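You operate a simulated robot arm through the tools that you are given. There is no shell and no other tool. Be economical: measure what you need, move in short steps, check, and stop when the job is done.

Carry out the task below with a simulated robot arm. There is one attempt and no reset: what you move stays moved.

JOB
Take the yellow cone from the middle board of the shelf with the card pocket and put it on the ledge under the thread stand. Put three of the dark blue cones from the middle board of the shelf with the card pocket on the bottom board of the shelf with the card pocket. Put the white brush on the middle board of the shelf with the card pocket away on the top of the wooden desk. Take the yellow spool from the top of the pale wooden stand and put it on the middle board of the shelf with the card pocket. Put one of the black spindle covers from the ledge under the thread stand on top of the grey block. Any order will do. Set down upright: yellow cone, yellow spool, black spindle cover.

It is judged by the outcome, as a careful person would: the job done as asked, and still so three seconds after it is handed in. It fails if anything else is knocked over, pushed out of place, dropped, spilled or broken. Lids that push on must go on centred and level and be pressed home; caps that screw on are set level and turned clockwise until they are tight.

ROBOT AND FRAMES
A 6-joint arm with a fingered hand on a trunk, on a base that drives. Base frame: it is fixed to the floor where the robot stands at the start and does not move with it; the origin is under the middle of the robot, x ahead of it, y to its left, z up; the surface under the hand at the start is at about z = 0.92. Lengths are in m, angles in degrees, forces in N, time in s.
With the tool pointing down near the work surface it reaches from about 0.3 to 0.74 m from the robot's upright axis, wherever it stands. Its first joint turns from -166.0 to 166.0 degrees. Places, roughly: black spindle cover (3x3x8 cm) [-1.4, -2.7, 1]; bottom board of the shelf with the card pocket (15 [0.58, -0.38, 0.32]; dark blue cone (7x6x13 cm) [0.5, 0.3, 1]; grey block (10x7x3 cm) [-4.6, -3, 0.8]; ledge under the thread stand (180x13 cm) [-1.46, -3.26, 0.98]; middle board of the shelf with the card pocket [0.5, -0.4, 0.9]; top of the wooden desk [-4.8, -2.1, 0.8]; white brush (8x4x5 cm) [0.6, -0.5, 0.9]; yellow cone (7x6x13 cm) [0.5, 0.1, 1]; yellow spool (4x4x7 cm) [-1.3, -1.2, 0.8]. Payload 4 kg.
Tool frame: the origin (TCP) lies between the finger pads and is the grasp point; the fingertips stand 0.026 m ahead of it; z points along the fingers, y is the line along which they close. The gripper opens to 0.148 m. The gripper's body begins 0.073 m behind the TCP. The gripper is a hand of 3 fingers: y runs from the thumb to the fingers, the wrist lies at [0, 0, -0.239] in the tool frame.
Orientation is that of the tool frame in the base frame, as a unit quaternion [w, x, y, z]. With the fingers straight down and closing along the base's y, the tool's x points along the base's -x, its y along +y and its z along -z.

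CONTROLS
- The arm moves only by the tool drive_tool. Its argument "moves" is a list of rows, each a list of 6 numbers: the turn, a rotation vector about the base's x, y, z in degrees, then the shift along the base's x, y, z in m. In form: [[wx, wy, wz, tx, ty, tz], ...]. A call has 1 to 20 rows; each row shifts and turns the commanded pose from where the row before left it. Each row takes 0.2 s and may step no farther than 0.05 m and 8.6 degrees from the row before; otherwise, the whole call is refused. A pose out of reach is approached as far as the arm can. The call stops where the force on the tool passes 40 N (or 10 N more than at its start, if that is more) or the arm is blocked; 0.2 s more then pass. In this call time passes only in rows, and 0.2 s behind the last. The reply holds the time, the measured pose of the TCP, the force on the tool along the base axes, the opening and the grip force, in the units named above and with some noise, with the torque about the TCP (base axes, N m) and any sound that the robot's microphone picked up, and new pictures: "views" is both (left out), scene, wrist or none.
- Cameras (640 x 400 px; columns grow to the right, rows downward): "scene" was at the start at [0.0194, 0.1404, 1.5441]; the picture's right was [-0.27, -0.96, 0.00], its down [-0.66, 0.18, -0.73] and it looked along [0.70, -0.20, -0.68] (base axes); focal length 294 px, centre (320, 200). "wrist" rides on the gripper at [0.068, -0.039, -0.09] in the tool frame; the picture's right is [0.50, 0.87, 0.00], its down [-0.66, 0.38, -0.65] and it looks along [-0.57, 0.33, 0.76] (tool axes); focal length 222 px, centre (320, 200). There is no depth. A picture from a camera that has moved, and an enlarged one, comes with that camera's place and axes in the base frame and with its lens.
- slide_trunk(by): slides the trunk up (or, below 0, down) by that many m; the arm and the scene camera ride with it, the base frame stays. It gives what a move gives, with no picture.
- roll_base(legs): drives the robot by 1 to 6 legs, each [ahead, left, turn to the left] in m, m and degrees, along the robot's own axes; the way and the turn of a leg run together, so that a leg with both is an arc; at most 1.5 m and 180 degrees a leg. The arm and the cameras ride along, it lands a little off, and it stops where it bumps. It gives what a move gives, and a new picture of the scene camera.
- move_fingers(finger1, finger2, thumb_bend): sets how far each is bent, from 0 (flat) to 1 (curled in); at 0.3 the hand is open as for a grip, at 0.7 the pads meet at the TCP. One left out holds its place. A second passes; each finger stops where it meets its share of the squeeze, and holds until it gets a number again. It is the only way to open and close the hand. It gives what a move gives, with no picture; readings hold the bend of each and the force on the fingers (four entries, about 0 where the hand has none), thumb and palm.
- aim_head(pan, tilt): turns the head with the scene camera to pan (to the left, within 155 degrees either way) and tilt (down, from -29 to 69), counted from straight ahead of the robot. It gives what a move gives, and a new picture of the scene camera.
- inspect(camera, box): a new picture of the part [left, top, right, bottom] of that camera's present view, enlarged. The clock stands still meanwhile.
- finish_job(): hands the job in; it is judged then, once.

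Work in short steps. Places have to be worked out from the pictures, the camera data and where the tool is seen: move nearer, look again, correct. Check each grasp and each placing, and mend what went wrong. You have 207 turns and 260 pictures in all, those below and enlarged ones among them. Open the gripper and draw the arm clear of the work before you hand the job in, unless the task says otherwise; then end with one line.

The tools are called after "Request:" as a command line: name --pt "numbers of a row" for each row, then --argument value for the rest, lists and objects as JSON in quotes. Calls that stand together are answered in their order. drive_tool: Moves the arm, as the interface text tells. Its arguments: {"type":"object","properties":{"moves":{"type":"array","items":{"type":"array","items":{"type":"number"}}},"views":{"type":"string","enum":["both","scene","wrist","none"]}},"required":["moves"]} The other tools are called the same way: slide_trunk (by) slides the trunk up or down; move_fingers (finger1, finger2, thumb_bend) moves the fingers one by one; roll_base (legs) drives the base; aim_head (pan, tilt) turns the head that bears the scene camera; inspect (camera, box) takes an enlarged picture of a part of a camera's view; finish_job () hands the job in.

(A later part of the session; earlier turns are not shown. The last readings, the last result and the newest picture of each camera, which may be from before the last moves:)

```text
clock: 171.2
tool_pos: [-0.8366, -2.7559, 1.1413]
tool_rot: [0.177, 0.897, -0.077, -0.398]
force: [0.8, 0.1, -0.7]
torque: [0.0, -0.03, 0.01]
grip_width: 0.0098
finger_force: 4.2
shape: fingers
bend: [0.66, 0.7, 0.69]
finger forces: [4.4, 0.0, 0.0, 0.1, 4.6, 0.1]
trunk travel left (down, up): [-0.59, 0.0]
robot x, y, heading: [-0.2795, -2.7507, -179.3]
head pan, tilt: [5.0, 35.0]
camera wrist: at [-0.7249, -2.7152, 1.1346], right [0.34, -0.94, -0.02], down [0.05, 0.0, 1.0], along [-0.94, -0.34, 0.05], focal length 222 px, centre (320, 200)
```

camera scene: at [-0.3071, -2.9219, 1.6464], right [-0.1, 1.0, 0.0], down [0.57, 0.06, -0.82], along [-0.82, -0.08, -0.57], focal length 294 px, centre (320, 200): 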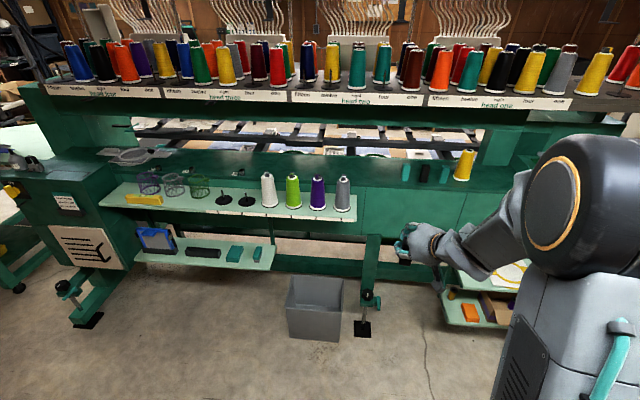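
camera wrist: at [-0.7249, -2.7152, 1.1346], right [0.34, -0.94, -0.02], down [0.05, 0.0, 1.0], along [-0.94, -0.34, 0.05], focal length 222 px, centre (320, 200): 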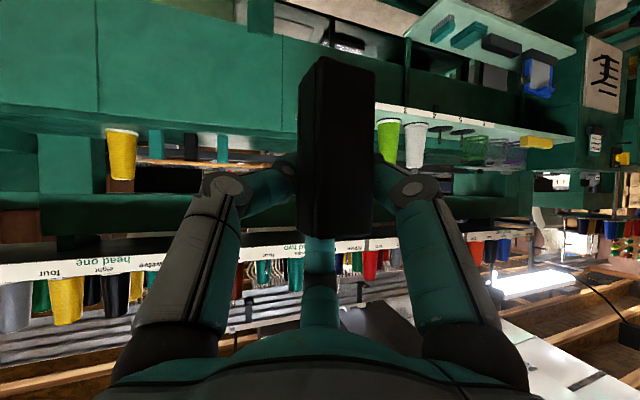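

Hold is stable. Strafe along the aisle back toward the shelf end.

Request:
roll_base --legs '[[0, -1.3, 0]]'

Request:
roll_base --legs '[[0, -1.3, 0]]'

Request:
aim_head --pan 0 --tilt 20

```text
clock: 178.0
tool_pos: [-0.8465, -1.4054, 1.1404]
tool_rot: [0.175, 0.896, -0.08, -0.4]
force: [0.1, 0.1, 0.9]
torque: [-0.02, 0.0, 0.0]
grip_width: 0.0099
finger_force: 3.9
shape: fingers
bend: [0.66, 0.7, 0.69]
finger forces: [4.2, 0.0, 0.0, 0.1, 4.5, 0.1]
trunk travel left (down, up): [-0.59, 0.0]
robot x, y, heading: [-0.2884, -1.4091, -180.0]
head pan, tilt: [5.0, 35.0]
camera scene: at [-0.3163, -1.5771, 1.6464], right [-0.09, 1.0, 0.0], down [0.57, 0.05, -0.82], along [-0.82, -0.07, -0.57], focal length 294 px, centre (320, 200)
```

scene: 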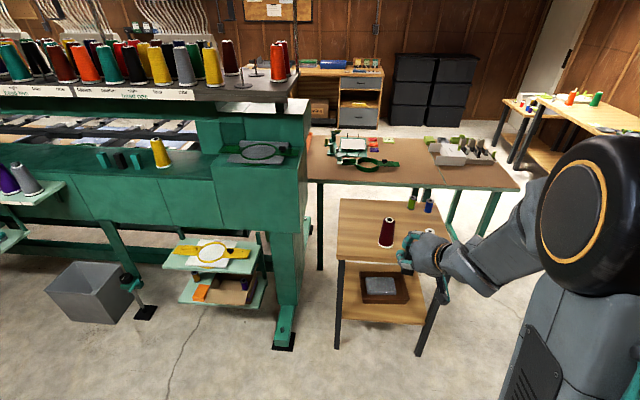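

```text
clock: 184.5
tool_pos: [-0.8418, -0.0972, 1.1403]
tool_rot: [0.174, 0.896, -0.084, -0.4]
force: [0.2, -0.2, 0.1]
torque: [-0.02, 0.03, 0.04]
grip_width: 0.0098
finger_force: 3.8
shape: fingers
bend: [0.66, 0.7, 0.69]
finger forces: [4.4, 0.0, 0.0, 0.1, 4.6, 0.0]
trunk travel left (down, up): [-0.59, 0.0]
robot x, y, heading: [-0.2824, -0.1073, 179.7]
head pan, tilt: [5.0, 35.0]
camera scene: at [-0.315, -0.2713, 1.6464], right [-0.08, 1.0, 0.0], down [0.57, 0.05, -0.82], along [-0.82, -0.07, -0.57], focal length 294 px, centre (320, 200)
```

scene: 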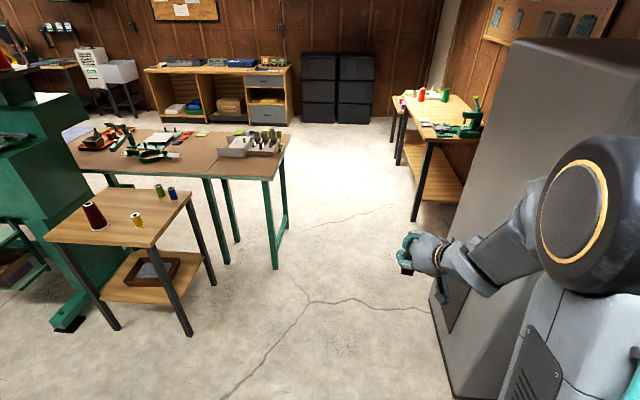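

```text
clock: 185.3
tool_pos: [-0.8429, -0.0968, 1.1409]
tool_rot: [0.174, 0.896, -0.083, -0.4]
force: [-0.1, -0.7, -1.2]
torque: [-0.01, -0.02, 0.02]
grip_width: 0.0098
finger_force: 4.5
shape: fingers
bend: [0.66, 0.7, 0.69]
finger forces: [4.3, 0.0, 0.0, 0.1, 4.5, 0.0]
trunk travel left (down, up): [-0.59, 0.0]
robot x, y, heading: [-0.2857, -0.1011, 179.7]
head pan, tilt: [0.0, 20.0]
camera scene: at [-0.3204, -0.2638, 1.6702], right [0.0, 1.0, 0.0], down [0.34, 0.0, -0.94], along [-0.94, 0.0, -0.34], focal length 294 px, centre (320, 200)
```

scene: 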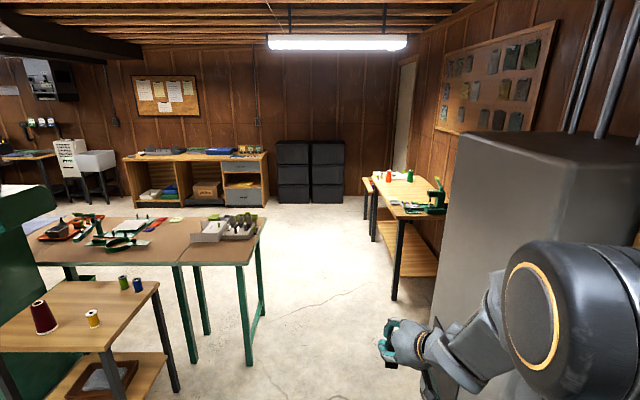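

Corridor clear between y≈-0.75 and +0.33. Drive ahead to x≈-3.2, shifting a little left.

Request:
roll_base --legs '[[0, 0.1, 0], [1.4, 0, 0.3], [1.3, 0, 0]]'

Request:
aim_head --pan 55 --tilt 20

```text
clock: 199.4
tool_pos: [-3.6001, -0.2583, 1.1414]
tool_rot: [0.176, 0.896, -0.078, -0.399]
force: [-0.2, 0.3, -0.7]
torque: [-0.02, 0.01, 0.01]
grip_width: 0.0098
finger_force: 4.8
shape: fingers
bend: [0.66, 0.7, 0.69]
finger forces: [4.3, 0.1, 0.1, 0.0, 4.6, 0.1]
trunk travel left (down, up): [-0.59, 0.0]
robot x, y, heading: [-3.047, -0.2598, -179.8]
head pan, tilt: [0.0, 20.0]
camera scene: at [-3.0768, -0.4189, 1.6702], right [-0.01, 1.0, 0.0], down [0.34, 0.0, -0.94], along [-0.94, -0.01, -0.34], focal length 294 px, centre (320, 200)
```

scene: 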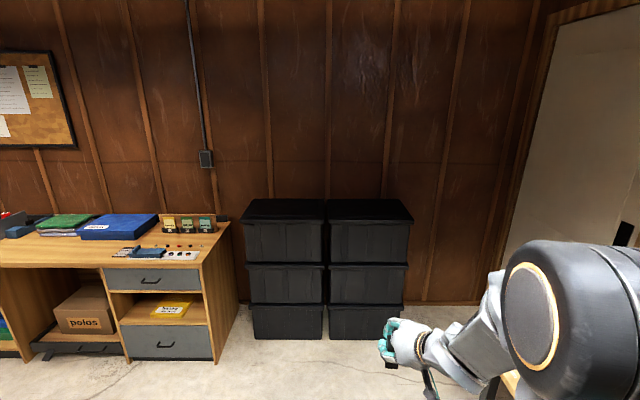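

```text
clock: 200.7
tool_pos: [-3.6011, -0.2578, 1.141]
tool_rot: [0.176, 0.896, -0.077, -0.399]
force: [0.2, -0.3, 0.2]
torque: [0.0, -0.04, -0.02]
grip_width: 0.0097
finger_force: 4.3
shape: fingers
bend: [0.66, 0.7, 0.69]
finger forces: [4.4, 0.1, 0.1, 0.0, 4.5, 0.0]
trunk travel left (down, up): [-0.59, 0.0]
robot x, y, heading: [-3.045, -0.2601, -179.7]
head pan, tilt: [55.0, 20.0]
camera scene: at [-3.0365, -0.4949, 1.6702], right [-0.82, 0.57, 0.0], down [0.19, 0.28, -0.94], along [-0.53, -0.77, -0.34], focal length 294 px, centre (320, 200)
```

scene: 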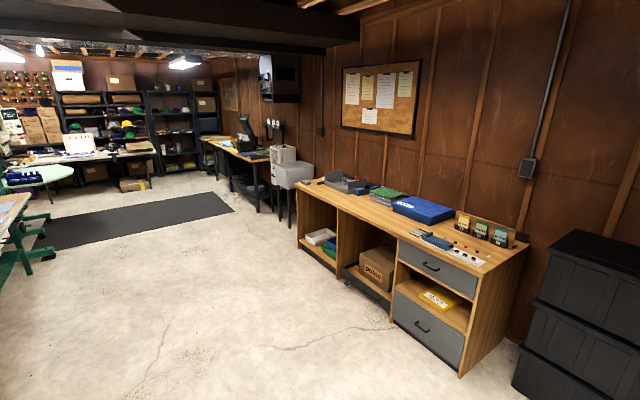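

The wooden desk stands along the far wall. Zoom to find the grey block near its far end (y≈-3).

Request:
inspect --camera "scene" --box '[290, 160, 530, 310]'

```text
2.67 times, centred on (410, 235) of scene
camera zoom: at [-3.0365, -0.4949, 1.6702], right [-0.82, 0.57, 0.0], down [0.19, 0.28, -0.94], along [-0.53, -0.77, -0.34], focal length 785 px, centre (80, 107)
```

zoom: 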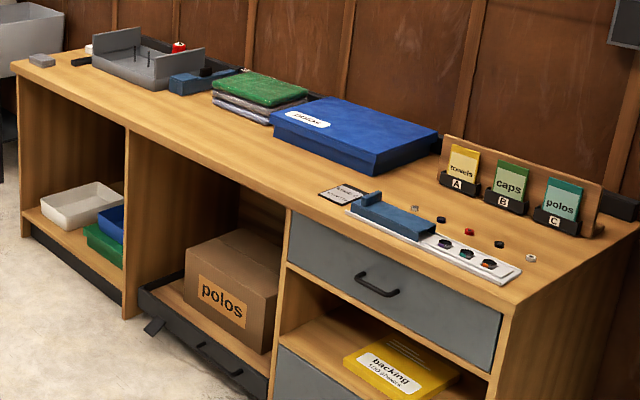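

Grey block at ≈(-4.51,-2.9) near the desk's far front corner. Strafe left down to y≈-2.9.

Request:
roll_base --legs '[[0, 1.3, 0], [0, 1.3, 0]]'

Request:
aim_head --pan 0 --tilt 25

```text
clock: 213.2
tool_pos: [-3.5103, -2.8639, 1.1409]
tool_rot: [0.189, 0.899, -0.047, -0.393]
force: [-0.6, 0.7, 0.0]
torque: [0.01, 0.01, -0.02]
grip_width: 0.0101
finger_force: 4.5
shape: fingers
bend: [0.66, 0.7, 0.69]
finger forces: [4.1, 0.0, 0.0, 0.0, 4.4, 0.1]
trunk travel left (down, up): [-0.59, 0.0]
robot x, y, heading: [-2.9555, -2.8264, -175.4]
head pan, tilt: [55.0, 20.0]
camera scene: at [-2.9305, -3.0607, 1.6702], right [-0.86, 0.51, 0.0], down [0.17, 0.29, -0.94], along [-0.48, -0.81, -0.34], focal length 294 px, centre (320, 200)
```

scene: 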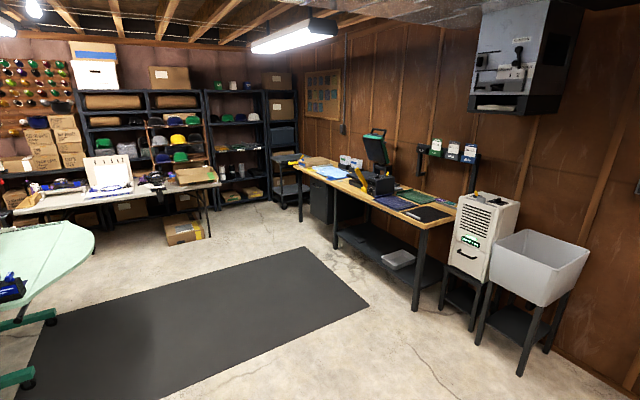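

```text
clock: 214.4
tool_pos: [-3.5108, -2.8635, 1.1415]
tool_rot: [0.191, 0.898, -0.046, -0.393]
force: [0.2, -0.6, 0.0]
torque: [0.04, -0.04, -0.02]
grip_width: 0.0096
finger_force: 4.4
shape: fingers
bend: [0.66, 0.7, 0.69]
finger forces: [4.2, 0.0, 0.0, 0.1, 4.3, 0.0]
trunk travel left (down, up): [-0.59, 0.0]
robot x, y, heading: [-2.9535, -2.8278, -175.4]
head pan, tilt: [0.0, 25.0]
camera scene: at [-2.975, -2.9876, 1.6621], right [-0.08, 1.0, 0.0], down [0.42, 0.03, -0.91], along [-0.9, -0.07, -0.42], focal length 294 px, centre (320, 200)
```

scene: 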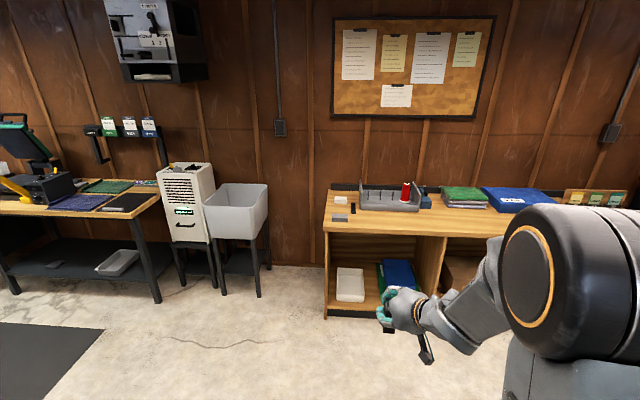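

Grey block at about (-4.52,-2.99). Drive up to it, straightening the heading.

Request:
roll_base --legs '[[0.75, 0.1, -4.6]]'

Request:
aim_head --pan 0 --tilt 38

Request:
inspect --camera "scene" --box '[220, 130, 460, 280]'

```text
clock: 218.5
tool_pos: [-4.2558, -2.948, 1.1397]
tool_rot: [0.174, 0.896, -0.082, -0.4]
force: [0.1, -0.6, -0.9]
torque: [0.02, 0.01, 0.0]
grip_width: 0.0099
finger_force: 5.0
shape: fingers
bend: [0.66, 0.7, 0.69]
finger forces: [4.3, 0.0, 0.0, 0.0, 4.4, 0.1]
trunk travel left (down, up): [-0.59, 0.0]
robot x, y, heading: [-3.6973, -2.9522, 179.9]
head pan, tilt: [0.0, 25.0]
camera scene: at [-3.7323, -3.1136, 1.6621], right [0.0, 1.0, 0.0], down [0.42, 0.0, -0.91], along [-0.91, 0.0, -0.42], focal length 294 px, centre (320, 200)
```

scene: 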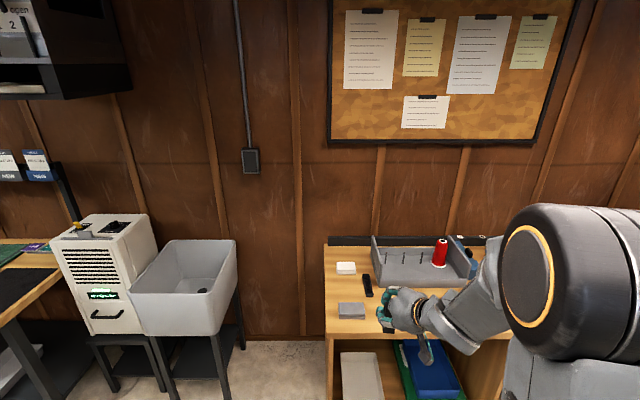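

```text
clock: 219.2
tool_pos: [-4.2552, -2.9486, 1.1409]
tool_rot: [0.175, 0.896, -0.082, -0.4]
force: [0.4, 0.2, -1.1]
torque: [0.0, 0.06, 0.01]
grip_width: 0.0097
finger_force: 4.5
shape: fingers
bend: [0.66, 0.7, 0.69]
finger forces: [4.3, 0.0, 0.1, 0.0, 4.4, 0.0]
trunk travel left (down, up): [-0.59, 0.0]
robot x, y, heading: [-3.6975, -2.9555, 179.8]
head pan, tilt: [0.0, 38.0]
camera scene: at [-3.7262, -3.1136, 1.6419], right [0.0, 1.0, 0.0], down [0.62, 0.0, -0.79], along [-0.79, 0.0, -0.62], focal length 294 px, centre (320, 200)
```

scene: 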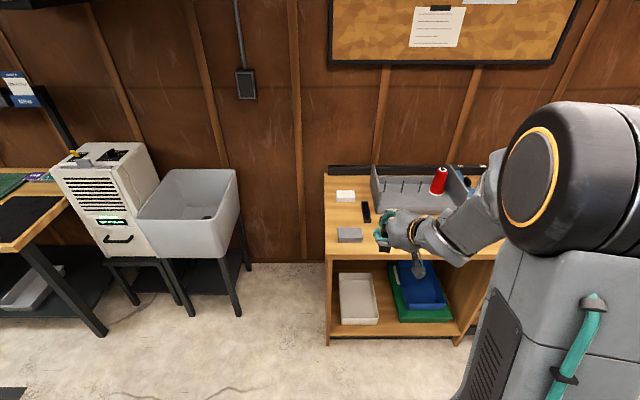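

```text
2.67 times, centred on (340, 205) of scene
camera zoom: at [-3.7262, -3.1136, 1.6419], right [0.0, 1.0, 0.0], down [0.62, 0.0, -0.79], along [-0.79, 0.0, -0.62], focal length 785 px, centre (267, 187)
```

zoom: 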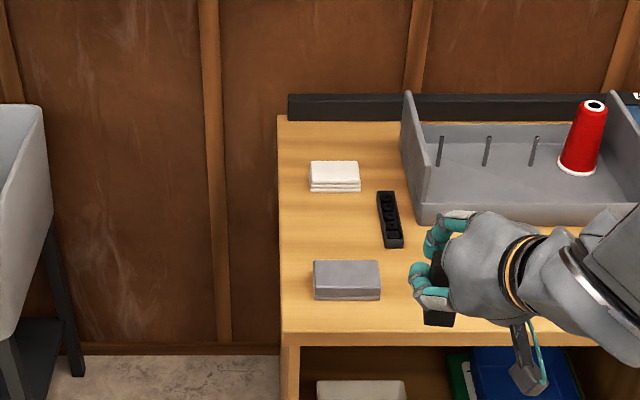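

Block top centre ≈(-4.55,-2.997), z≈0.83. The cover's centre is offset (-0.007,-0.018) from the TCP with base 0.067 below. Drive closer and lower the trunk.

Request:
roll_base --legs '[[0.2, 0.03, 0]]'

Request:
slide_trunk --by -0.18

Request:
aim_head --pan 10 --tilt 42

Request:
drive_tool --pt "0 0 0 -0.02 0 0" --views "wrist"

```text
clock: 220.9
tool_pos: [-4.4582, -2.981, 1.1411]
tool_rot: [0.176, 0.896, -0.079, -0.4]
force: [-0.4, 0.2, -0.9]
torque: [-0.02, 0.03, 0.0]
grip_width: 0.0096
finger_force: 4.4
shape: fingers
bend: [0.66, 0.7, 0.69]
finger forces: [4.1, 0.0, 0.0, 0.0, 4.4, 0.0]
trunk travel left (down, up): [-0.59, 0.0]
robot x, y, heading: [-3.902, -2.9832, -179.9]
head pan, tilt: [0.0, 38.0]
camera scene: at [-3.9283, -3.1432, 1.6418], right [0.0, 1.0, 0.0], down [0.62, 0.0, -0.79], along [-0.79, 0.0, -0.62], focal length 294 px, centre (320, 200)
```

scene: 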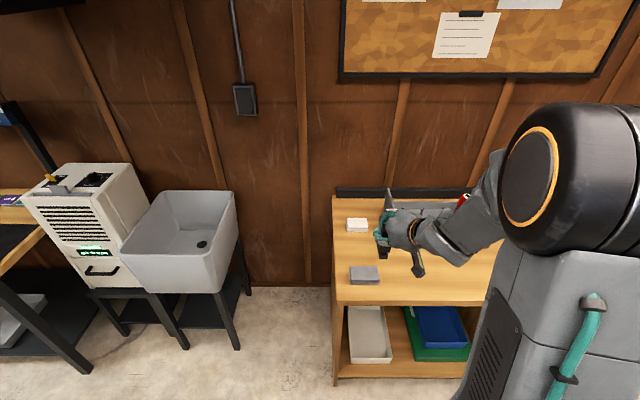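

```text
clock: 222.9
tool_pos: [-4.4583, -2.9806, 0.9603]
tool_rot: [0.175, 0.896, -0.08, -0.4]
force: [0.4, 1.0, 0.4]
torque: [-0.02, -0.02, 0.02]
grip_width: 0.0098
finger_force: 4.4
shape: fingers
bend: [0.66, 0.7, 0.69]
finger forces: [4.2, 0.0, 0.0, 0.1, 4.4, 0.0]
trunk travel left (down, up): [-0.41, 0.18]
robot x, y, heading: [-3.899, -2.9824, -179.7]
head pan, tilt: [0.0, 38.0]
```

```text
clock: 223.6
tool_pos: [-4.4574, -2.9816, 0.9612]
tool_rot: [0.175, 0.896, -0.081, -0.399]
force: [-0.7, -0.1, 0.1]
torque: [0.01, -0.02, 0.05]
grip_width: 0.0098
finger_force: 4.6
shape: fingers
bend: [0.66, 0.7, 0.69]
finger forces: [4.2, 0.0, 0.0, 0.0, 4.4, 0.1]
trunk travel left (down, up): [-0.41, 0.18]
robot x, y, heading: [-3.9028, -2.9806, -179.9]
head pan, tilt: [10.0, 42.0]
camera scene: at [-3.9236, -3.1576, 1.4559], right [-0.18, 0.98, 0.0], down [0.66, 0.12, -0.74], along [-0.73, -0.13, -0.67], focal length 294 px, centre (320, 200)
```

scene: 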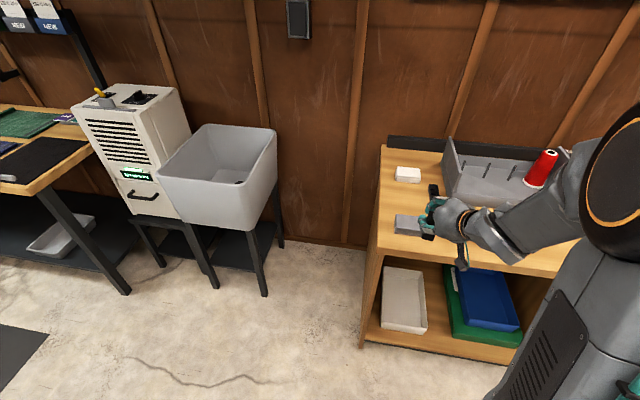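

```text
clock: 224.0
tool_pos: [-4.4786, -2.9799, 0.9606]
tool_rot: [0.175, 0.896, -0.08, -0.4]
force: [0.7, 0.0, 0.3]
torque: [0.01, -0.03, 0.0]
grip_width: 0.0097
finger_force: 3.7
shape: fingers
bend: [0.66, 0.7, 0.69]
finger forces: [4.2, 0.0, 0.0, 0.0, 4.6, 0.0]
trunk travel left (down, up): [-0.41, 0.18]
robot x, y, heading: [-3.9014, -2.9812, -179.6]
head pan, tilt: [10.0, 42.0]
camera wrist: at [-4.3657, -2.9401, 0.9543], right [0.33, -0.94, -0.02], down [0.05, 0.0, 1.0], along [-0.94, -0.33, 0.05], focal length 222 px, centre (320, 200)
```

wrist: 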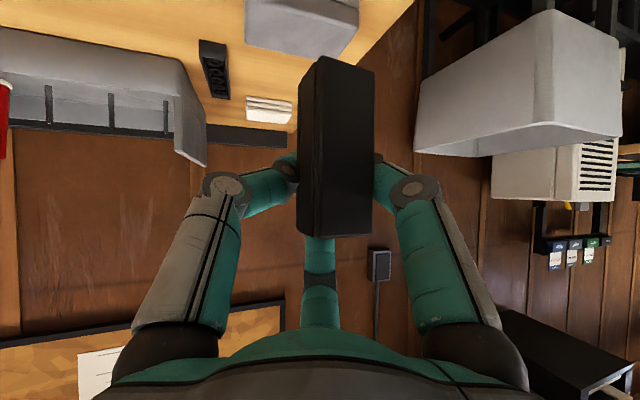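

Consistent. Advance 0.065 and lower to just above the block.

Request:
drive_tool --pt "0 0 0 -0.035 0 0" --pt "0 0 0 -0.03 0 0" --pt "0 0 0 0 0 -0.03" --pt "0 0 0 0 0 -0.018" --views "both"

Request:
inspect --camera "scene" --box '[370, 150, 510, 270]'

```text
clock: 225.0
tool_pos: [-4.5429, -2.9801, 0.9137]
tool_rot: [0.175, 0.896, -0.08, -0.4]
force: [0.9, 1.0, 0.8]
torque: [0.03, 0.02, 0.01]
grip_width: 0.0097
finger_force: 4.4
shape: fingers
bend: [0.66, 0.7, 0.69]
finger forces: [4.2, 0.0, 0.1, 0.0, 4.5, 0.1]
trunk travel left (down, up): [-0.41, 0.18]
robot x, y, heading: [-3.9022, -2.9845, -180.0]
head pan, tilt: [10.0, 42.0]
camera scene: at [-3.9236, -3.1576, 1.4559], right [-0.18, 0.98, 0.0], down [0.66, 0.12, -0.74], along [-0.73, -0.13, -0.67], focal length 294 px, centre (320, 200)
camera wrist: at [-4.4296, -2.9411, 0.9072], right [0.33, -0.94, -0.02], down [0.05, 0.0, 1.0], along [-0.94, -0.33, 0.05], focal length 222 px, centre (320, 200)
```

scene: 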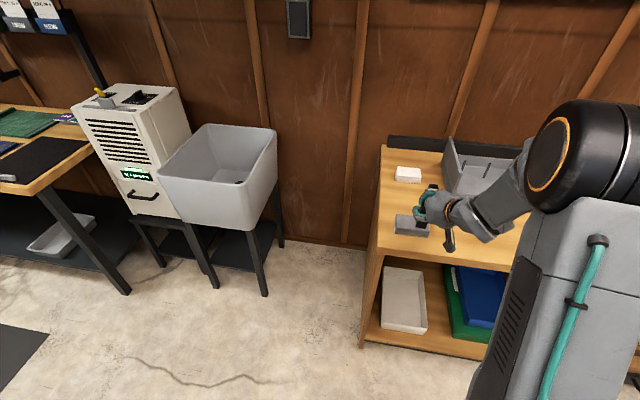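
wrist: 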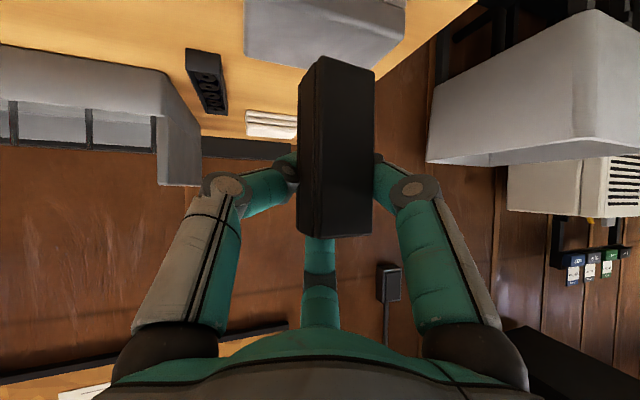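

```text
3.33 times, centred on (440, 210) of scene
camera zoom: at [-3.9236, -3.1576, 1.4559], right [-0.18, 0.98, 0.0], down [0.66, 0.12, -0.74], along [-0.73, -0.13, -0.67], focal length 982 px, centre (-80, 167)
```

zoom: 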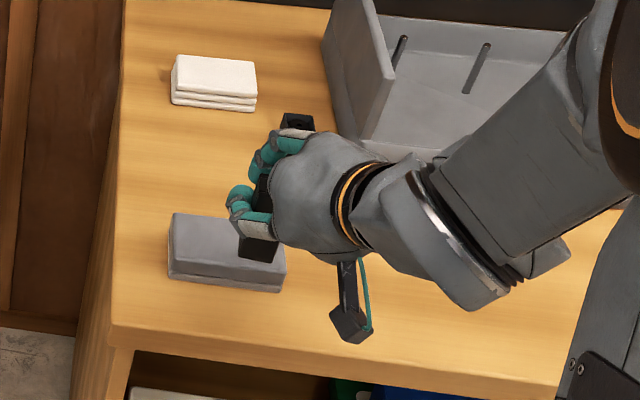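

Cover is about 1 cm toward front and +y of the block's centre; correct and lower to contact.

Request:
drive_tool --pt "0 0 0 -0.01 -0.009 0" --pt "0 0 0 0 0 -0.01" --views "none"

Request:
drive_tool --pt "0 0 0 0 0 -0.005" --views "wrist"

Request:
inspect --camera "scene" --box '[380, 170, 460, 250]'

```text
clock: 225.6
tool_pos: [-4.5533, -2.988, 0.9019]
tool_rot: [0.175, 0.896, -0.08, -0.399]
force: [-0.1, 0.4, -0.6]
torque: [0.02, 0.01, 0.03]
grip_width: 0.0095
finger_force: 4.9
shape: fingers
bend: [0.66, 0.7, 0.69]
finger forces: [4.3, 0.0, 0.0, 0.0, 4.6, 0.0]
trunk travel left (down, up): [-0.41, 0.18]
robot x, y, heading: [-3.902, -2.9844, -179.7]
head pan, tilt: [10.0, 42.0]
```

```text
clock: 226.0
tool_pos: [-4.5524, -2.9875, 0.8982]
tool_rot: [0.174, 0.896, -0.081, -0.4]
force: [-0.6, -0.1, 0.8]
torque: [-0.01, -0.01, 0.0]
grip_width: 0.0095
finger_force: 4.2
shape: fingers
bend: [0.66, 0.7, 0.69]
finger forces: [4.3, 0.0, 0.0, 0.0, 4.5, 0.1]
trunk travel left (down, up): [-0.41, 0.18]
robot x, y, heading: [-3.904, -2.9842, -180.0]
head pan, tilt: [10.0, 42.0]
camera wrist: at [-4.4396, -2.9489, 0.8912], right [0.33, -0.94, -0.02], down [0.05, 0.0, 1.0], along [-0.94, -0.33, 0.04], focal length 222 px, centre (320, 200)
```

wrist: 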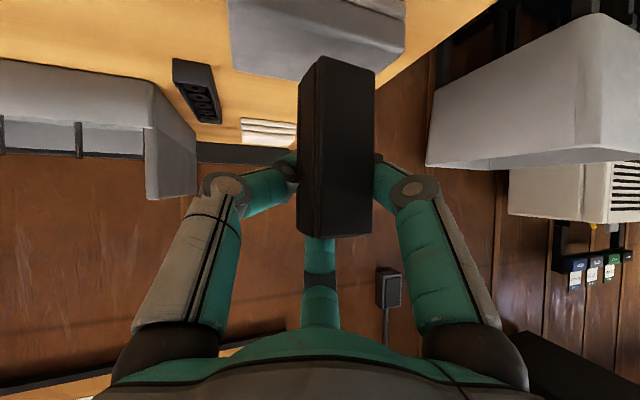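

```text
5.00 times, centred on (420, 210) of scene
camera zoom: at [-3.9235, -3.1576, 1.4559], right [-0.18, 0.98, 0.0], down [0.66, 0.12, -0.74], along [-0.73, -0.13, -0.67], focal length 1472 px, centre (-180, 150)
```

zoom: 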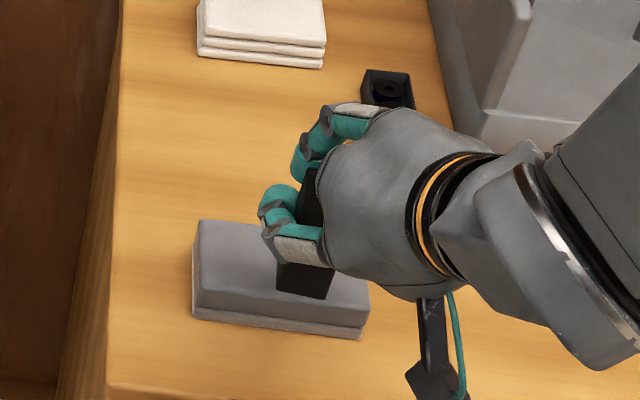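

Well inside the block's top. Continue down in 3 mm steps until contact.

Request:
drive_tool --pt "0 0 0 0 -0.004 -0.003" --views "none"

Request:
drive_tool --pt "0 0 0 0 0 -0.003" --views "none"

Request:
drive_tool --pt "0 0 0 0 0 -0.002" --views "none"

```text
clock: 226.4
tool_pos: [-4.5532, -2.9928, 0.8949]
tool_rot: [0.175, 0.896, -0.079, -0.399]
force: [-0.4, -0.7, -0.8]
torque: [0.05, -0.03, 0.0]
grip_width: 0.0095
finger_force: 4.0
shape: fingers
bend: [0.66, 0.7, 0.69]
finger forces: [4.2, 0.1, 0.1, 0.0, 4.5, 0.0]
trunk travel left (down, up): [-0.41, 0.18]
robot x, y, heading: [-3.9013, -2.9838, -179.5]
head pan, tilt: [10.0, 42.0]
```

```text
clock: 226.8
tool_pos: [-4.5526, -2.9932, 0.8922]
tool_rot: [0.175, 0.896, -0.078, -0.4]
force: [0.7, -0.7, -0.3]
torque: [0.01, -0.01, -0.02]
grip_width: 0.0097
finger_force: 4.0
shape: fingers
bend: [0.66, 0.7, 0.69]
finger forces: [4.2, 0.0, 0.0, 0.1, 4.4, 0.0]
trunk travel left (down, up): [-0.41, 0.18]
robot x, y, heading: [-3.9047, -2.9794, -180.0]
head pan, tilt: [10.0, 42.0]
```

```text
clock: 227.2
tool_pos: [-4.5532, -2.9931, 0.8895]
tool_rot: [0.175, 0.896, -0.08, -0.4]
force: [-0.6, 0.5, 0.1]
torque: [0.03, 0.01, -0.03]
grip_width: 0.0095
finger_force: 4.2
shape: fingers
bend: [0.66, 0.7, 0.69]
finger forces: [4.2, 0.1, 0.0, 0.1, 4.5, 0.0]
trunk travel left (down, up): [-0.41, 0.18]
robot x, y, heading: [-3.9029, -2.9829, -180.0]
head pan, tilt: [10.0, 42.0]
```

Request:
drive_tool --pt "0 0 0 0 0 -0.003" --views "none"

Request:
drive_tool --pt "0 0 0 0 0 -0.003" --views "wrist"

Request:
inspect --camera "scene" --box '[380, 170, 460, 250]'

```text
clock: 227.6
tool_pos: [-4.5527, -2.9928, 0.8851]
tool_rot: [0.175, 0.896, -0.08, -0.4]
force: [0.1, -0.7, -0.3]
torque: [0.02, 0.0, 0.0]
grip_width: 0.0095
finger_force: 4.5
shape: fingers
bend: [0.66, 0.7, 0.69]
finger forces: [4.3, 0.0, 0.0, 0.1, 4.6, 0.0]
trunk travel left (down, up): [-0.41, 0.18]
robot x, y, heading: [-3.9019, -2.9847, -179.8]
head pan, tilt: [10.0, 42.0]
```

```text
clock: 228.0
tool_pos: [-4.5523, -2.9932, 0.8821]
tool_rot: [0.175, 0.896, -0.08, -0.4]
force: [0.1, 0.5, 0.6]
torque: [0.03, 0.03, 0.0]
grip_width: 0.0098
finger_force: 4.2
shape: fingers
bend: [0.66, 0.7, 0.69]
finger forces: [4.2, 0.0, 0.0, 0.0, 4.5, 0.0]
trunk travel left (down, up): [-0.41, 0.18]
robot x, y, heading: [-3.8992, -2.9835, -179.7]
head pan, tilt: [10.0, 42.0]
camera wrist: at [-4.44, -2.953, 0.8769], right [0.33, -0.94, -0.02], down [0.05, 0.0, 1.0], along [-0.94, -0.33, 0.04], focal length 222 px, centre (320, 200)
```

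wrist: 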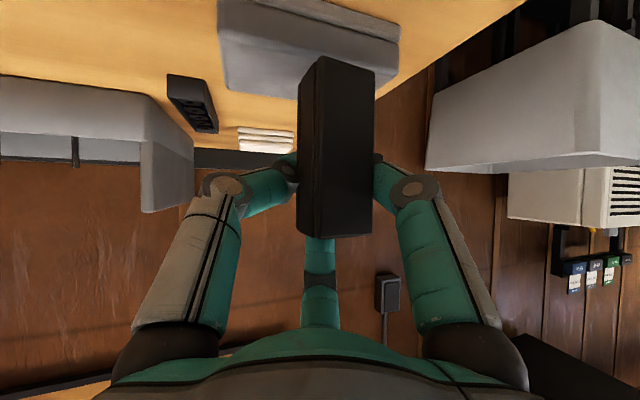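

```text
5.00 times, centred on (420, 210) of scene
camera zoom: at [-3.9236, -3.1576, 1.4559], right [-0.18, 0.98, 0.0], down [0.66, 0.12, -0.74], along [-0.73, -0.13, -0.67], focal length 1472 px, centre (-180, 150)
```

zoom: 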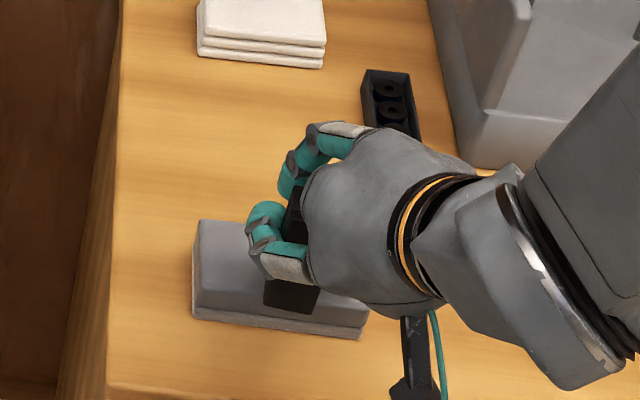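

Triangulating with the wrist views, block top is z≈0.805 and its centre ≈(-4.576,-2.994), so I need to shift ~1.7 cm further back and 1.4 cm in +y before landing.

Request:
drive_tool --pt "0 0 0 0 0 0.005" --pt "0 0 0 -0.018 0.012 0" --views "wrist"

Request:
inspect --camera "scene" --box '[390, 190, 450, 240]'

Request:
inspect --camera "wrist" --box '[200, 0, 440, 150]'

```text
clock: 228.6
tool_pos: [-4.568, -2.981, 0.8881]
tool_rot: [0.175, 0.896, -0.079, -0.399]
force: [-0.4, -0.9, -1.1]
torque: [0.01, 0.0, 0.0]
grip_width: 0.0097
finger_force: 4.5
shape: fingers
bend: [0.66, 0.7, 0.69]
finger forces: [4.2, 0.2, 0.0, 0.0, 4.5, 0.1]
trunk travel left (down, up): [-0.41, 0.18]
robot x, y, heading: [-3.9021, -2.983, -179.8]
head pan, tilt: [10.0, 42.0]
camera wrist: at [-4.4567, -2.9416, 0.8824], right [0.33, -0.94, -0.02], down [0.05, 0.0, 1.0], along [-0.94, -0.33, 0.05], focal length 222 px, centre (320, 200)
```

wrist: 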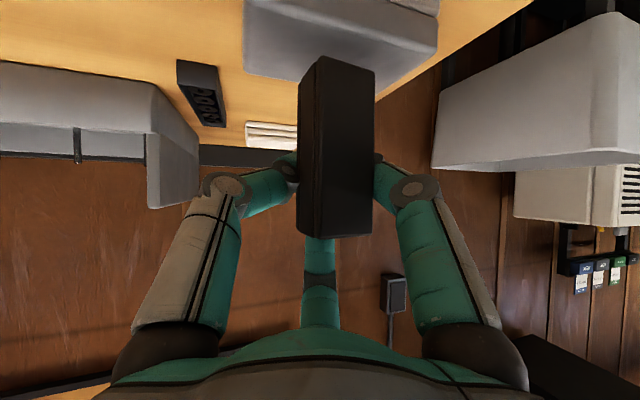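

```text
8.00 times, centred on (420, 215) of scene
camera zoom: at [-3.9233, -3.1578, 1.4559], right [-0.18, 0.98, 0.0], down [0.66, 0.12, -0.74], along [-0.73, -0.13, -0.67], focal length 2356 px, centre (-480, 80)
```

zoom: 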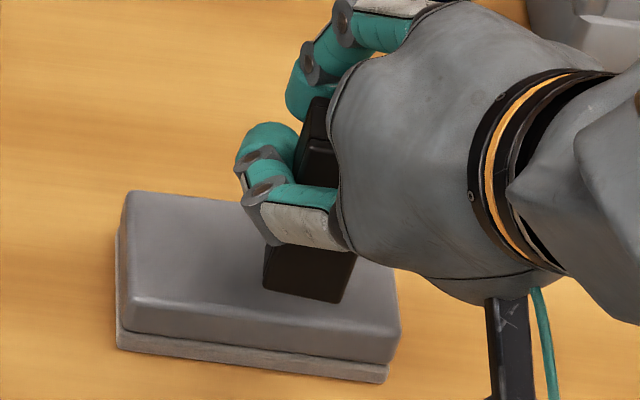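

```text
2.67 times, centred on (320, 75) of wrist
camera zoom: at [-4.4567, -2.9416, 0.8824], right [0.33, -0.94, -0.02], down [0.05, 0.0, 1.0], along [-0.94, -0.33, 0.05], focal length 592 px, centre (320, 533)
```

zoom: 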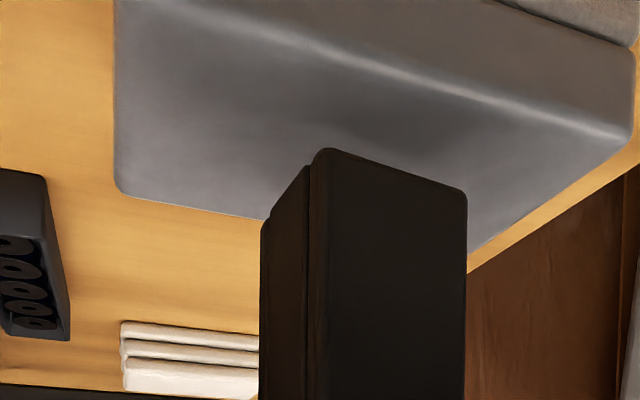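

Nearly centred; shift 9 mm back, 12 mm toward -y, and lower.

Request:
drive_tool --pt "0 0 0 -0.009 -0.012 0" --pt "0 0 0 0 0 -0.006" --pt "0 0 0 0 0 -0.004" --views "none"

Request:
inspect --camera "scene" --box '[390, 190, 450, 240]'

Request:
drive_tool --pt "0 0 0 0 0 -0.003" --views "none"

```text
clock: 229.4
tool_pos: [-4.5802, -2.9929, 0.8775]
tool_rot: [0.176, 0.896, -0.079, -0.4]
force: [0.1, 0.2, 0.0]
torque: [0.03, -0.02, 0.01]
grip_width: 0.0096
finger_force: 4.7
shape: fingers
bend: [0.66, 0.7, 0.69]
finger forces: [4.2, 0.1, 0.0, 0.1, 4.5, 0.1]
trunk travel left (down, up): [-0.41, 0.18]
robot x, y, heading: [-3.9029, -2.9804, -179.9]
head pan, tilt: [10.0, 42.0]
```

```text
8.00 times, centred on (420, 215) of scene
camera zoom: at [-3.9236, -3.1576, 1.4559], right [-0.18, 0.98, 0.0], down [0.66, 0.12, -0.74], along [-0.73, -0.13, -0.67], focal length 2356 px, centre (-480, 80)
```

zoom: 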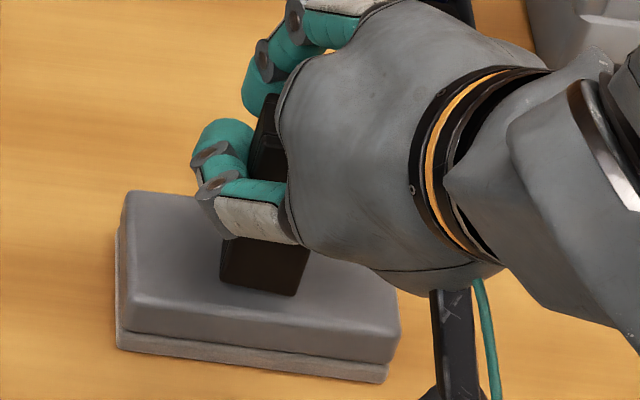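

```text
clock: 229.8
tool_pos: [-4.5805, -2.9928, 0.8751]
tool_rot: [0.175, 0.896, -0.08, -0.4]
force: [-0.8, 0.6, 0.0]
torque: [-0.02, 0.0, -0.01]
grip_width: 0.0098
finger_force: 4.4
shape: fingers
bend: [0.66, 0.7, 0.69]
finger forces: [4.2, 0.1, 0.0, 0.0, 4.5, 0.1]
trunk travel left (down, up): [-0.41, 0.18]
robot x, y, heading: [-3.8995, -2.9811, -179.8]
head pan, tilt: [10.0, 42.0]
```

Well placed over the block. Keep lowering in small steps until contact.

Request:
drive_tool --pt "0 0 0 0 0 -0.003" --views "none"

Request:
drive_tool --pt "0 0 0 0 0 -0.002" --views "none"

Request:
drive_tool --pt "0 0 0 0 0 -0.002" --views "wrist"

Request:
inspect --camera "wrist" --box '[200, 0, 440, 150]'

```text
clock: 230.2
tool_pos: [-4.5799, -2.9929, 0.8726]
tool_rot: [0.175, 0.896, -0.079, -0.399]
force: [-0.3, -0.2, 0.2]
torque: [-0.01, -0.01, 0.0]
grip_width: 0.0097
finger_force: 4.3
shape: fingers
bend: [0.66, 0.7, 0.69]
finger forces: [4.2, 0.0, 0.1, 0.1, 4.4, 0.1]
trunk travel left (down, up): [-0.41, 0.18]
robot x, y, heading: [-3.8973, -2.983, -180.0]
head pan, tilt: [10.0, 42.0]
```

```text
clock: 230.6
tool_pos: [-4.5813, -2.9939, 0.87]
tool_rot: [0.175, 0.896, -0.079, -0.4]
force: [-0.2, -0.6, 0.5]
torque: [-0.04, -0.01, -0.01]
grip_width: 0.0095
finger_force: 4.0
shape: fingers
bend: [0.66, 0.7, 0.69]
finger forces: [4.3, 0.0, 0.1, 0.1, 4.5, 0.0]
trunk travel left (down, up): [-0.41, 0.18]
robot x, y, heading: [-3.9024, -2.9804, -179.8]
head pan, tilt: [10.0, 42.0]
```

```text
clock: 231.0
tool_pos: [-4.5813, -2.9916, 0.868]
tool_rot: [0.175, 0.896, -0.08, -0.4]
force: [-0.9, 0.0, 1.4]
torque: [-0.04, 0.01, -0.03]
grip_width: 0.0094
finger_force: 4.5
shape: fingers
bend: [0.66, 0.7, 0.69]
finger forces: [4.6, 0.1, 0.1, 0.1, 4.5, 0.1]
trunk travel left (down, up): [-0.41, 0.18]
robot x, y, heading: [-3.9015, -2.984, -179.9]
head pan, tilt: [10.0, 42.0]
camera wrist: at [-4.4684, -2.953, 0.8625], right [0.33, -0.94, -0.02], down [0.05, 0.0, 1.0], along [-0.94, -0.33, 0.05], focal length 222 px, centre (320, 200)
```

wrist: 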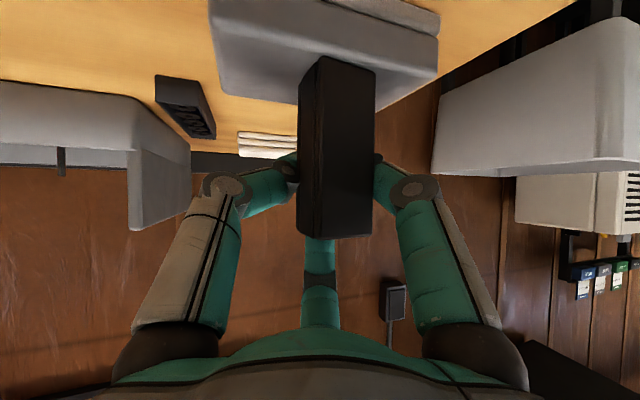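

```text
2.67 times, centred on (320, 75) of wrist
camera zoom: at [-4.4684, -2.953, 0.8625], right [0.33, -0.94, -0.02], down [0.05, 0.0, 1.0], along [-0.94, -0.33, 0.05], focal length 592 px, centre (320, 533)
```

zoom: 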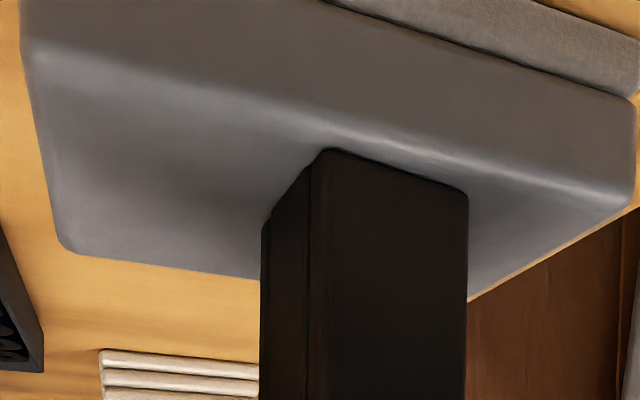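

First contact at z≈0.868. The cover is ~5 mm from the block's front edge; lift 4 mm, shift 14 mm back, lower again.

Request:
drive_tool --pt "0 0 0 0 0 0.005" --pt "0 0 0 -0.014 0.002 0" --pt "0 0 0 0 0 -0.004" --views "none"

Request:
drive_tool --pt "0 0 0 0 0 -0.002" --views "none"

Request:
inspect --camera "wrist" --box '[200, 0, 440, 150]'

Request:
inspect --camera "scene" --box '[390, 190, 450, 240]'

```text
clock: 231.8
tool_pos: [-4.5934, -2.9906, 0.8704]
tool_rot: [0.176, 0.896, -0.079, -0.399]
force: [-0.1, -0.3, -0.9]
torque: [0.03, 0.03, -0.03]
grip_width: 0.0095
finger_force: 4.6
shape: fingers
bend: [0.66, 0.7, 0.69]
finger forces: [4.4, 0.0, 0.1, 0.0, 4.6, 0.1]
trunk travel left (down, up): [-0.41, 0.18]
robot x, y, heading: [-3.9021, -2.9825, -179.9]
head pan, tilt: [10.0, 42.0]
```

```text
clock: 232.2
tool_pos: [-4.5944, -2.9916, 0.8689]
tool_rot: [0.175, 0.896, -0.079, -0.401]
force: [0.1, -1.3, 0.9]
torque: [0.0, -0.01, 0.01]
grip_width: 0.0094
finger_force: 5.0
shape: fingers
bend: [0.66, 0.7, 0.69]
finger forces: [4.5, 0.0, 0.0, 0.0, 4.6, 0.0]
trunk travel left (down, up): [-0.41, 0.18]
robot x, y, heading: [-3.9021, -2.9813, -179.9]
head pan, tilt: [10.0, 42.0]
```

```text
2.67 times, centred on (320, 75) of wrist
camera zoom: at [-4.4817, -2.9522, 0.8623], right [0.33, -0.94, -0.02], down [0.05, 0.0, 1.0], along [-0.94, -0.33, 0.05], focal length 592 px, centre (320, 533)
```

zoom: 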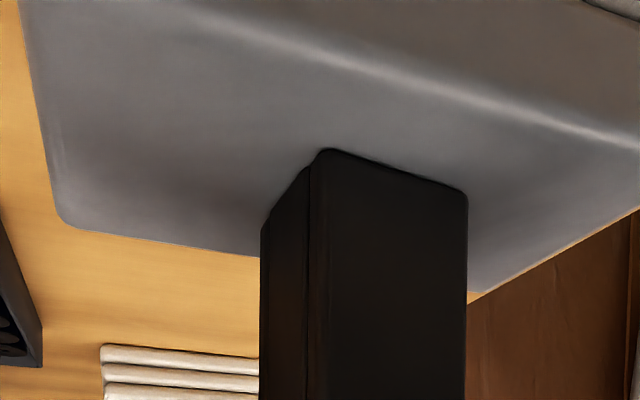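

```text
8.00 times, centred on (420, 215) of scene
camera zoom: at [-3.9235, -3.1577, 1.4559], right [-0.18, 0.98, 0.0], down [0.66, 0.12, -0.74], along [-0.73, -0.13, -0.67], focal length 2356 px, centre (-480, 80)
```

zoom: 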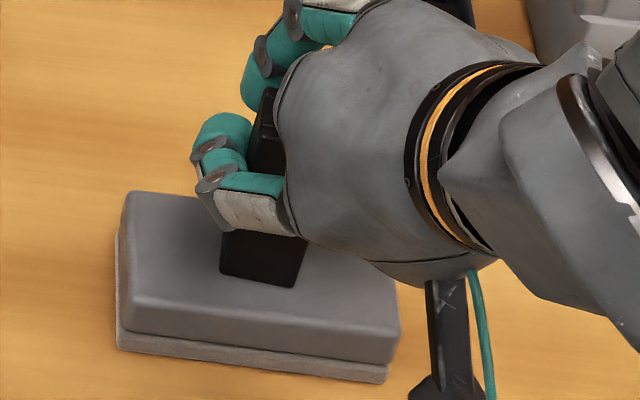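

Centred on the block and level. Press down 1 mm more and open gradually.

Request:
drive_tool --pt "0 0 0 0 0 -0.0015" --views "none"

Request:
move_fingers --finger1 0.6 --finger2 0.6 --thumb_bend 0.64

Request:
inspect --camera "wrist" --box '[160, 0, 480, 250]'

```text
clock: 232.6
tool_pos: [-4.5944, -2.9907, 0.8675]
tool_rot: [0.175, 0.896, -0.08, -0.401]
force: [-2.1, -0.2, 4.1]
torque: [0.01, -0.01, 0.02]
grip_width: 0.0091
finger_force: 5.6
shape: fingers
bend: [0.66, 0.7, 0.69]
finger forces: [4.8, 0.0, 0.0, 0.0, 6.1, 0.1]
trunk travel left (down, up): [-0.41, 0.18]
robot x, y, heading: [-3.9016, -2.9849, -179.9]
head pan, tilt: [10.0, 42.0]
```

```text
clock: 233.6
tool_pos: [-4.5944, -2.9916, 0.8659]
tool_rot: [0.175, 0.896, -0.08, -0.4]
force: [-0.3, 0.2, 0.9]
torque: [0.03, 0.01, -0.01]
grip_width: 0.023
finger_force: 0.0
shape: fingers
bend: [0.6, 0.6, 0.64]
finger forces: [0.0, 0.0, 0.0, 0.1, 0.1, 0.0]
trunk travel left (down, up): [-0.41, 0.18]
robot x, y, heading: [-3.9015, -2.982, -179.7]
head pan, tilt: [10.0, 42.0]
```

```text
1.60 times, centred on (320, 125) of wrist
camera zoom: at [-4.4816, -2.9522, 0.8603], right [0.33, -0.94, -0.02], down [0.05, 0.0, 1.0], along [-0.94, -0.33, 0.05], focal length 355 px, centre (320, 320)
```

zoom: 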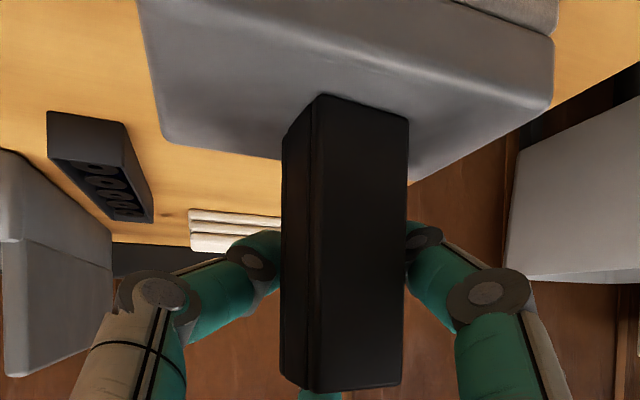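

It stands free. Open wider and withdraw along the tool axis.

Request:
move_fingers --finger1 0.46 --finger2 0.46 --thumb_bend 0.46

Request:
drive_tool --pt "0 0 0 0.022 0.0075 0.0186" --pt "0 0 0 0.022 0.0075 0.0186" --pt "0 0 0 0.03 0.01 0.025" --pt "0 0 0 0.03 0.01 0.025" --pt "0 0 0 0.03 0.01 0.025" --views "wrist"

Request:
inspect --camera "scene" --box '[370, 150, 510, 270]'

```text
clock: 234.6
tool_pos: [-4.5938, -2.9917, 0.8673]
tool_rot: [0.175, 0.896, -0.079, -0.399]
force: [0.4, 0.6, 0.7]
torque: [0.0, 0.01, 0.01]
grip_width: 0.0746
finger_force: 0.0
shape: fingers
bend: [0.46, 0.46, 0.46]
finger forces: [0.1, 0.0, 0.0, 0.0, 0.0, 0.1]
trunk travel left (down, up): [-0.41, 0.18]
robot x, y, heading: [-3.9023, -2.9813, -179.6]
head pan, tilt: [10.0, 42.0]
```

```text
clock: 235.8
tool_pos: [-4.4582, -2.949, 0.9773]
tool_rot: [0.176, 0.896, -0.08, -0.399]
force: [-0.6, -0.3, 0.4]
torque: [0.01, 0.02, 0.01]
grip_width: 0.0748
finger_force: 0.1
shape: fingers
bend: [0.46, 0.46, 0.46]
finger forces: [0.0, 0.0, 0.0, 0.0, 0.0, 0.0]
trunk travel left (down, up): [-0.41, 0.18]
robot x, y, heading: [-3.8992, -2.9802, -179.9]
head pan, tilt: [10.0, 42.0]
camera wrist: at [-4.3452, -2.9097, 0.9714], right [0.33, -0.94, -0.02], down [0.05, 0.0, 1.0], along [-0.94, -0.33, 0.04], focal length 222 px, centre (320, 200)
```

wrist: 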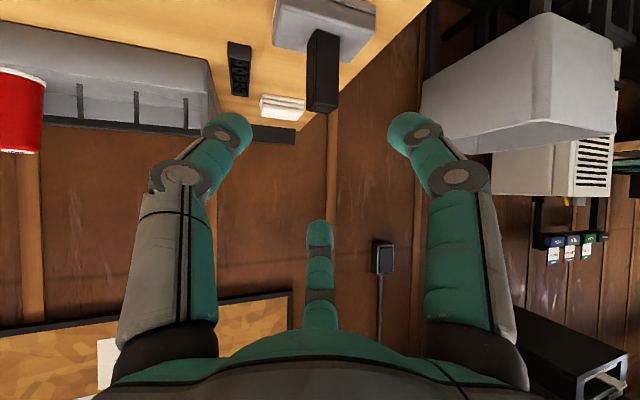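

```text
3.33 times, centred on (440, 210) of scene
camera zoom: at [-3.9236, -3.1576, 1.4558], right [-0.18, 0.98, 0.0], down [0.66, 0.12, -0.74], along [-0.73, -0.13, -0.67], focal length 982 px, centre (-80, 167)
```

zoom: 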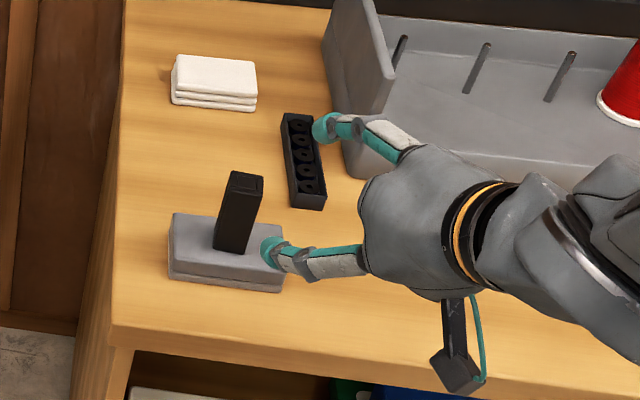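

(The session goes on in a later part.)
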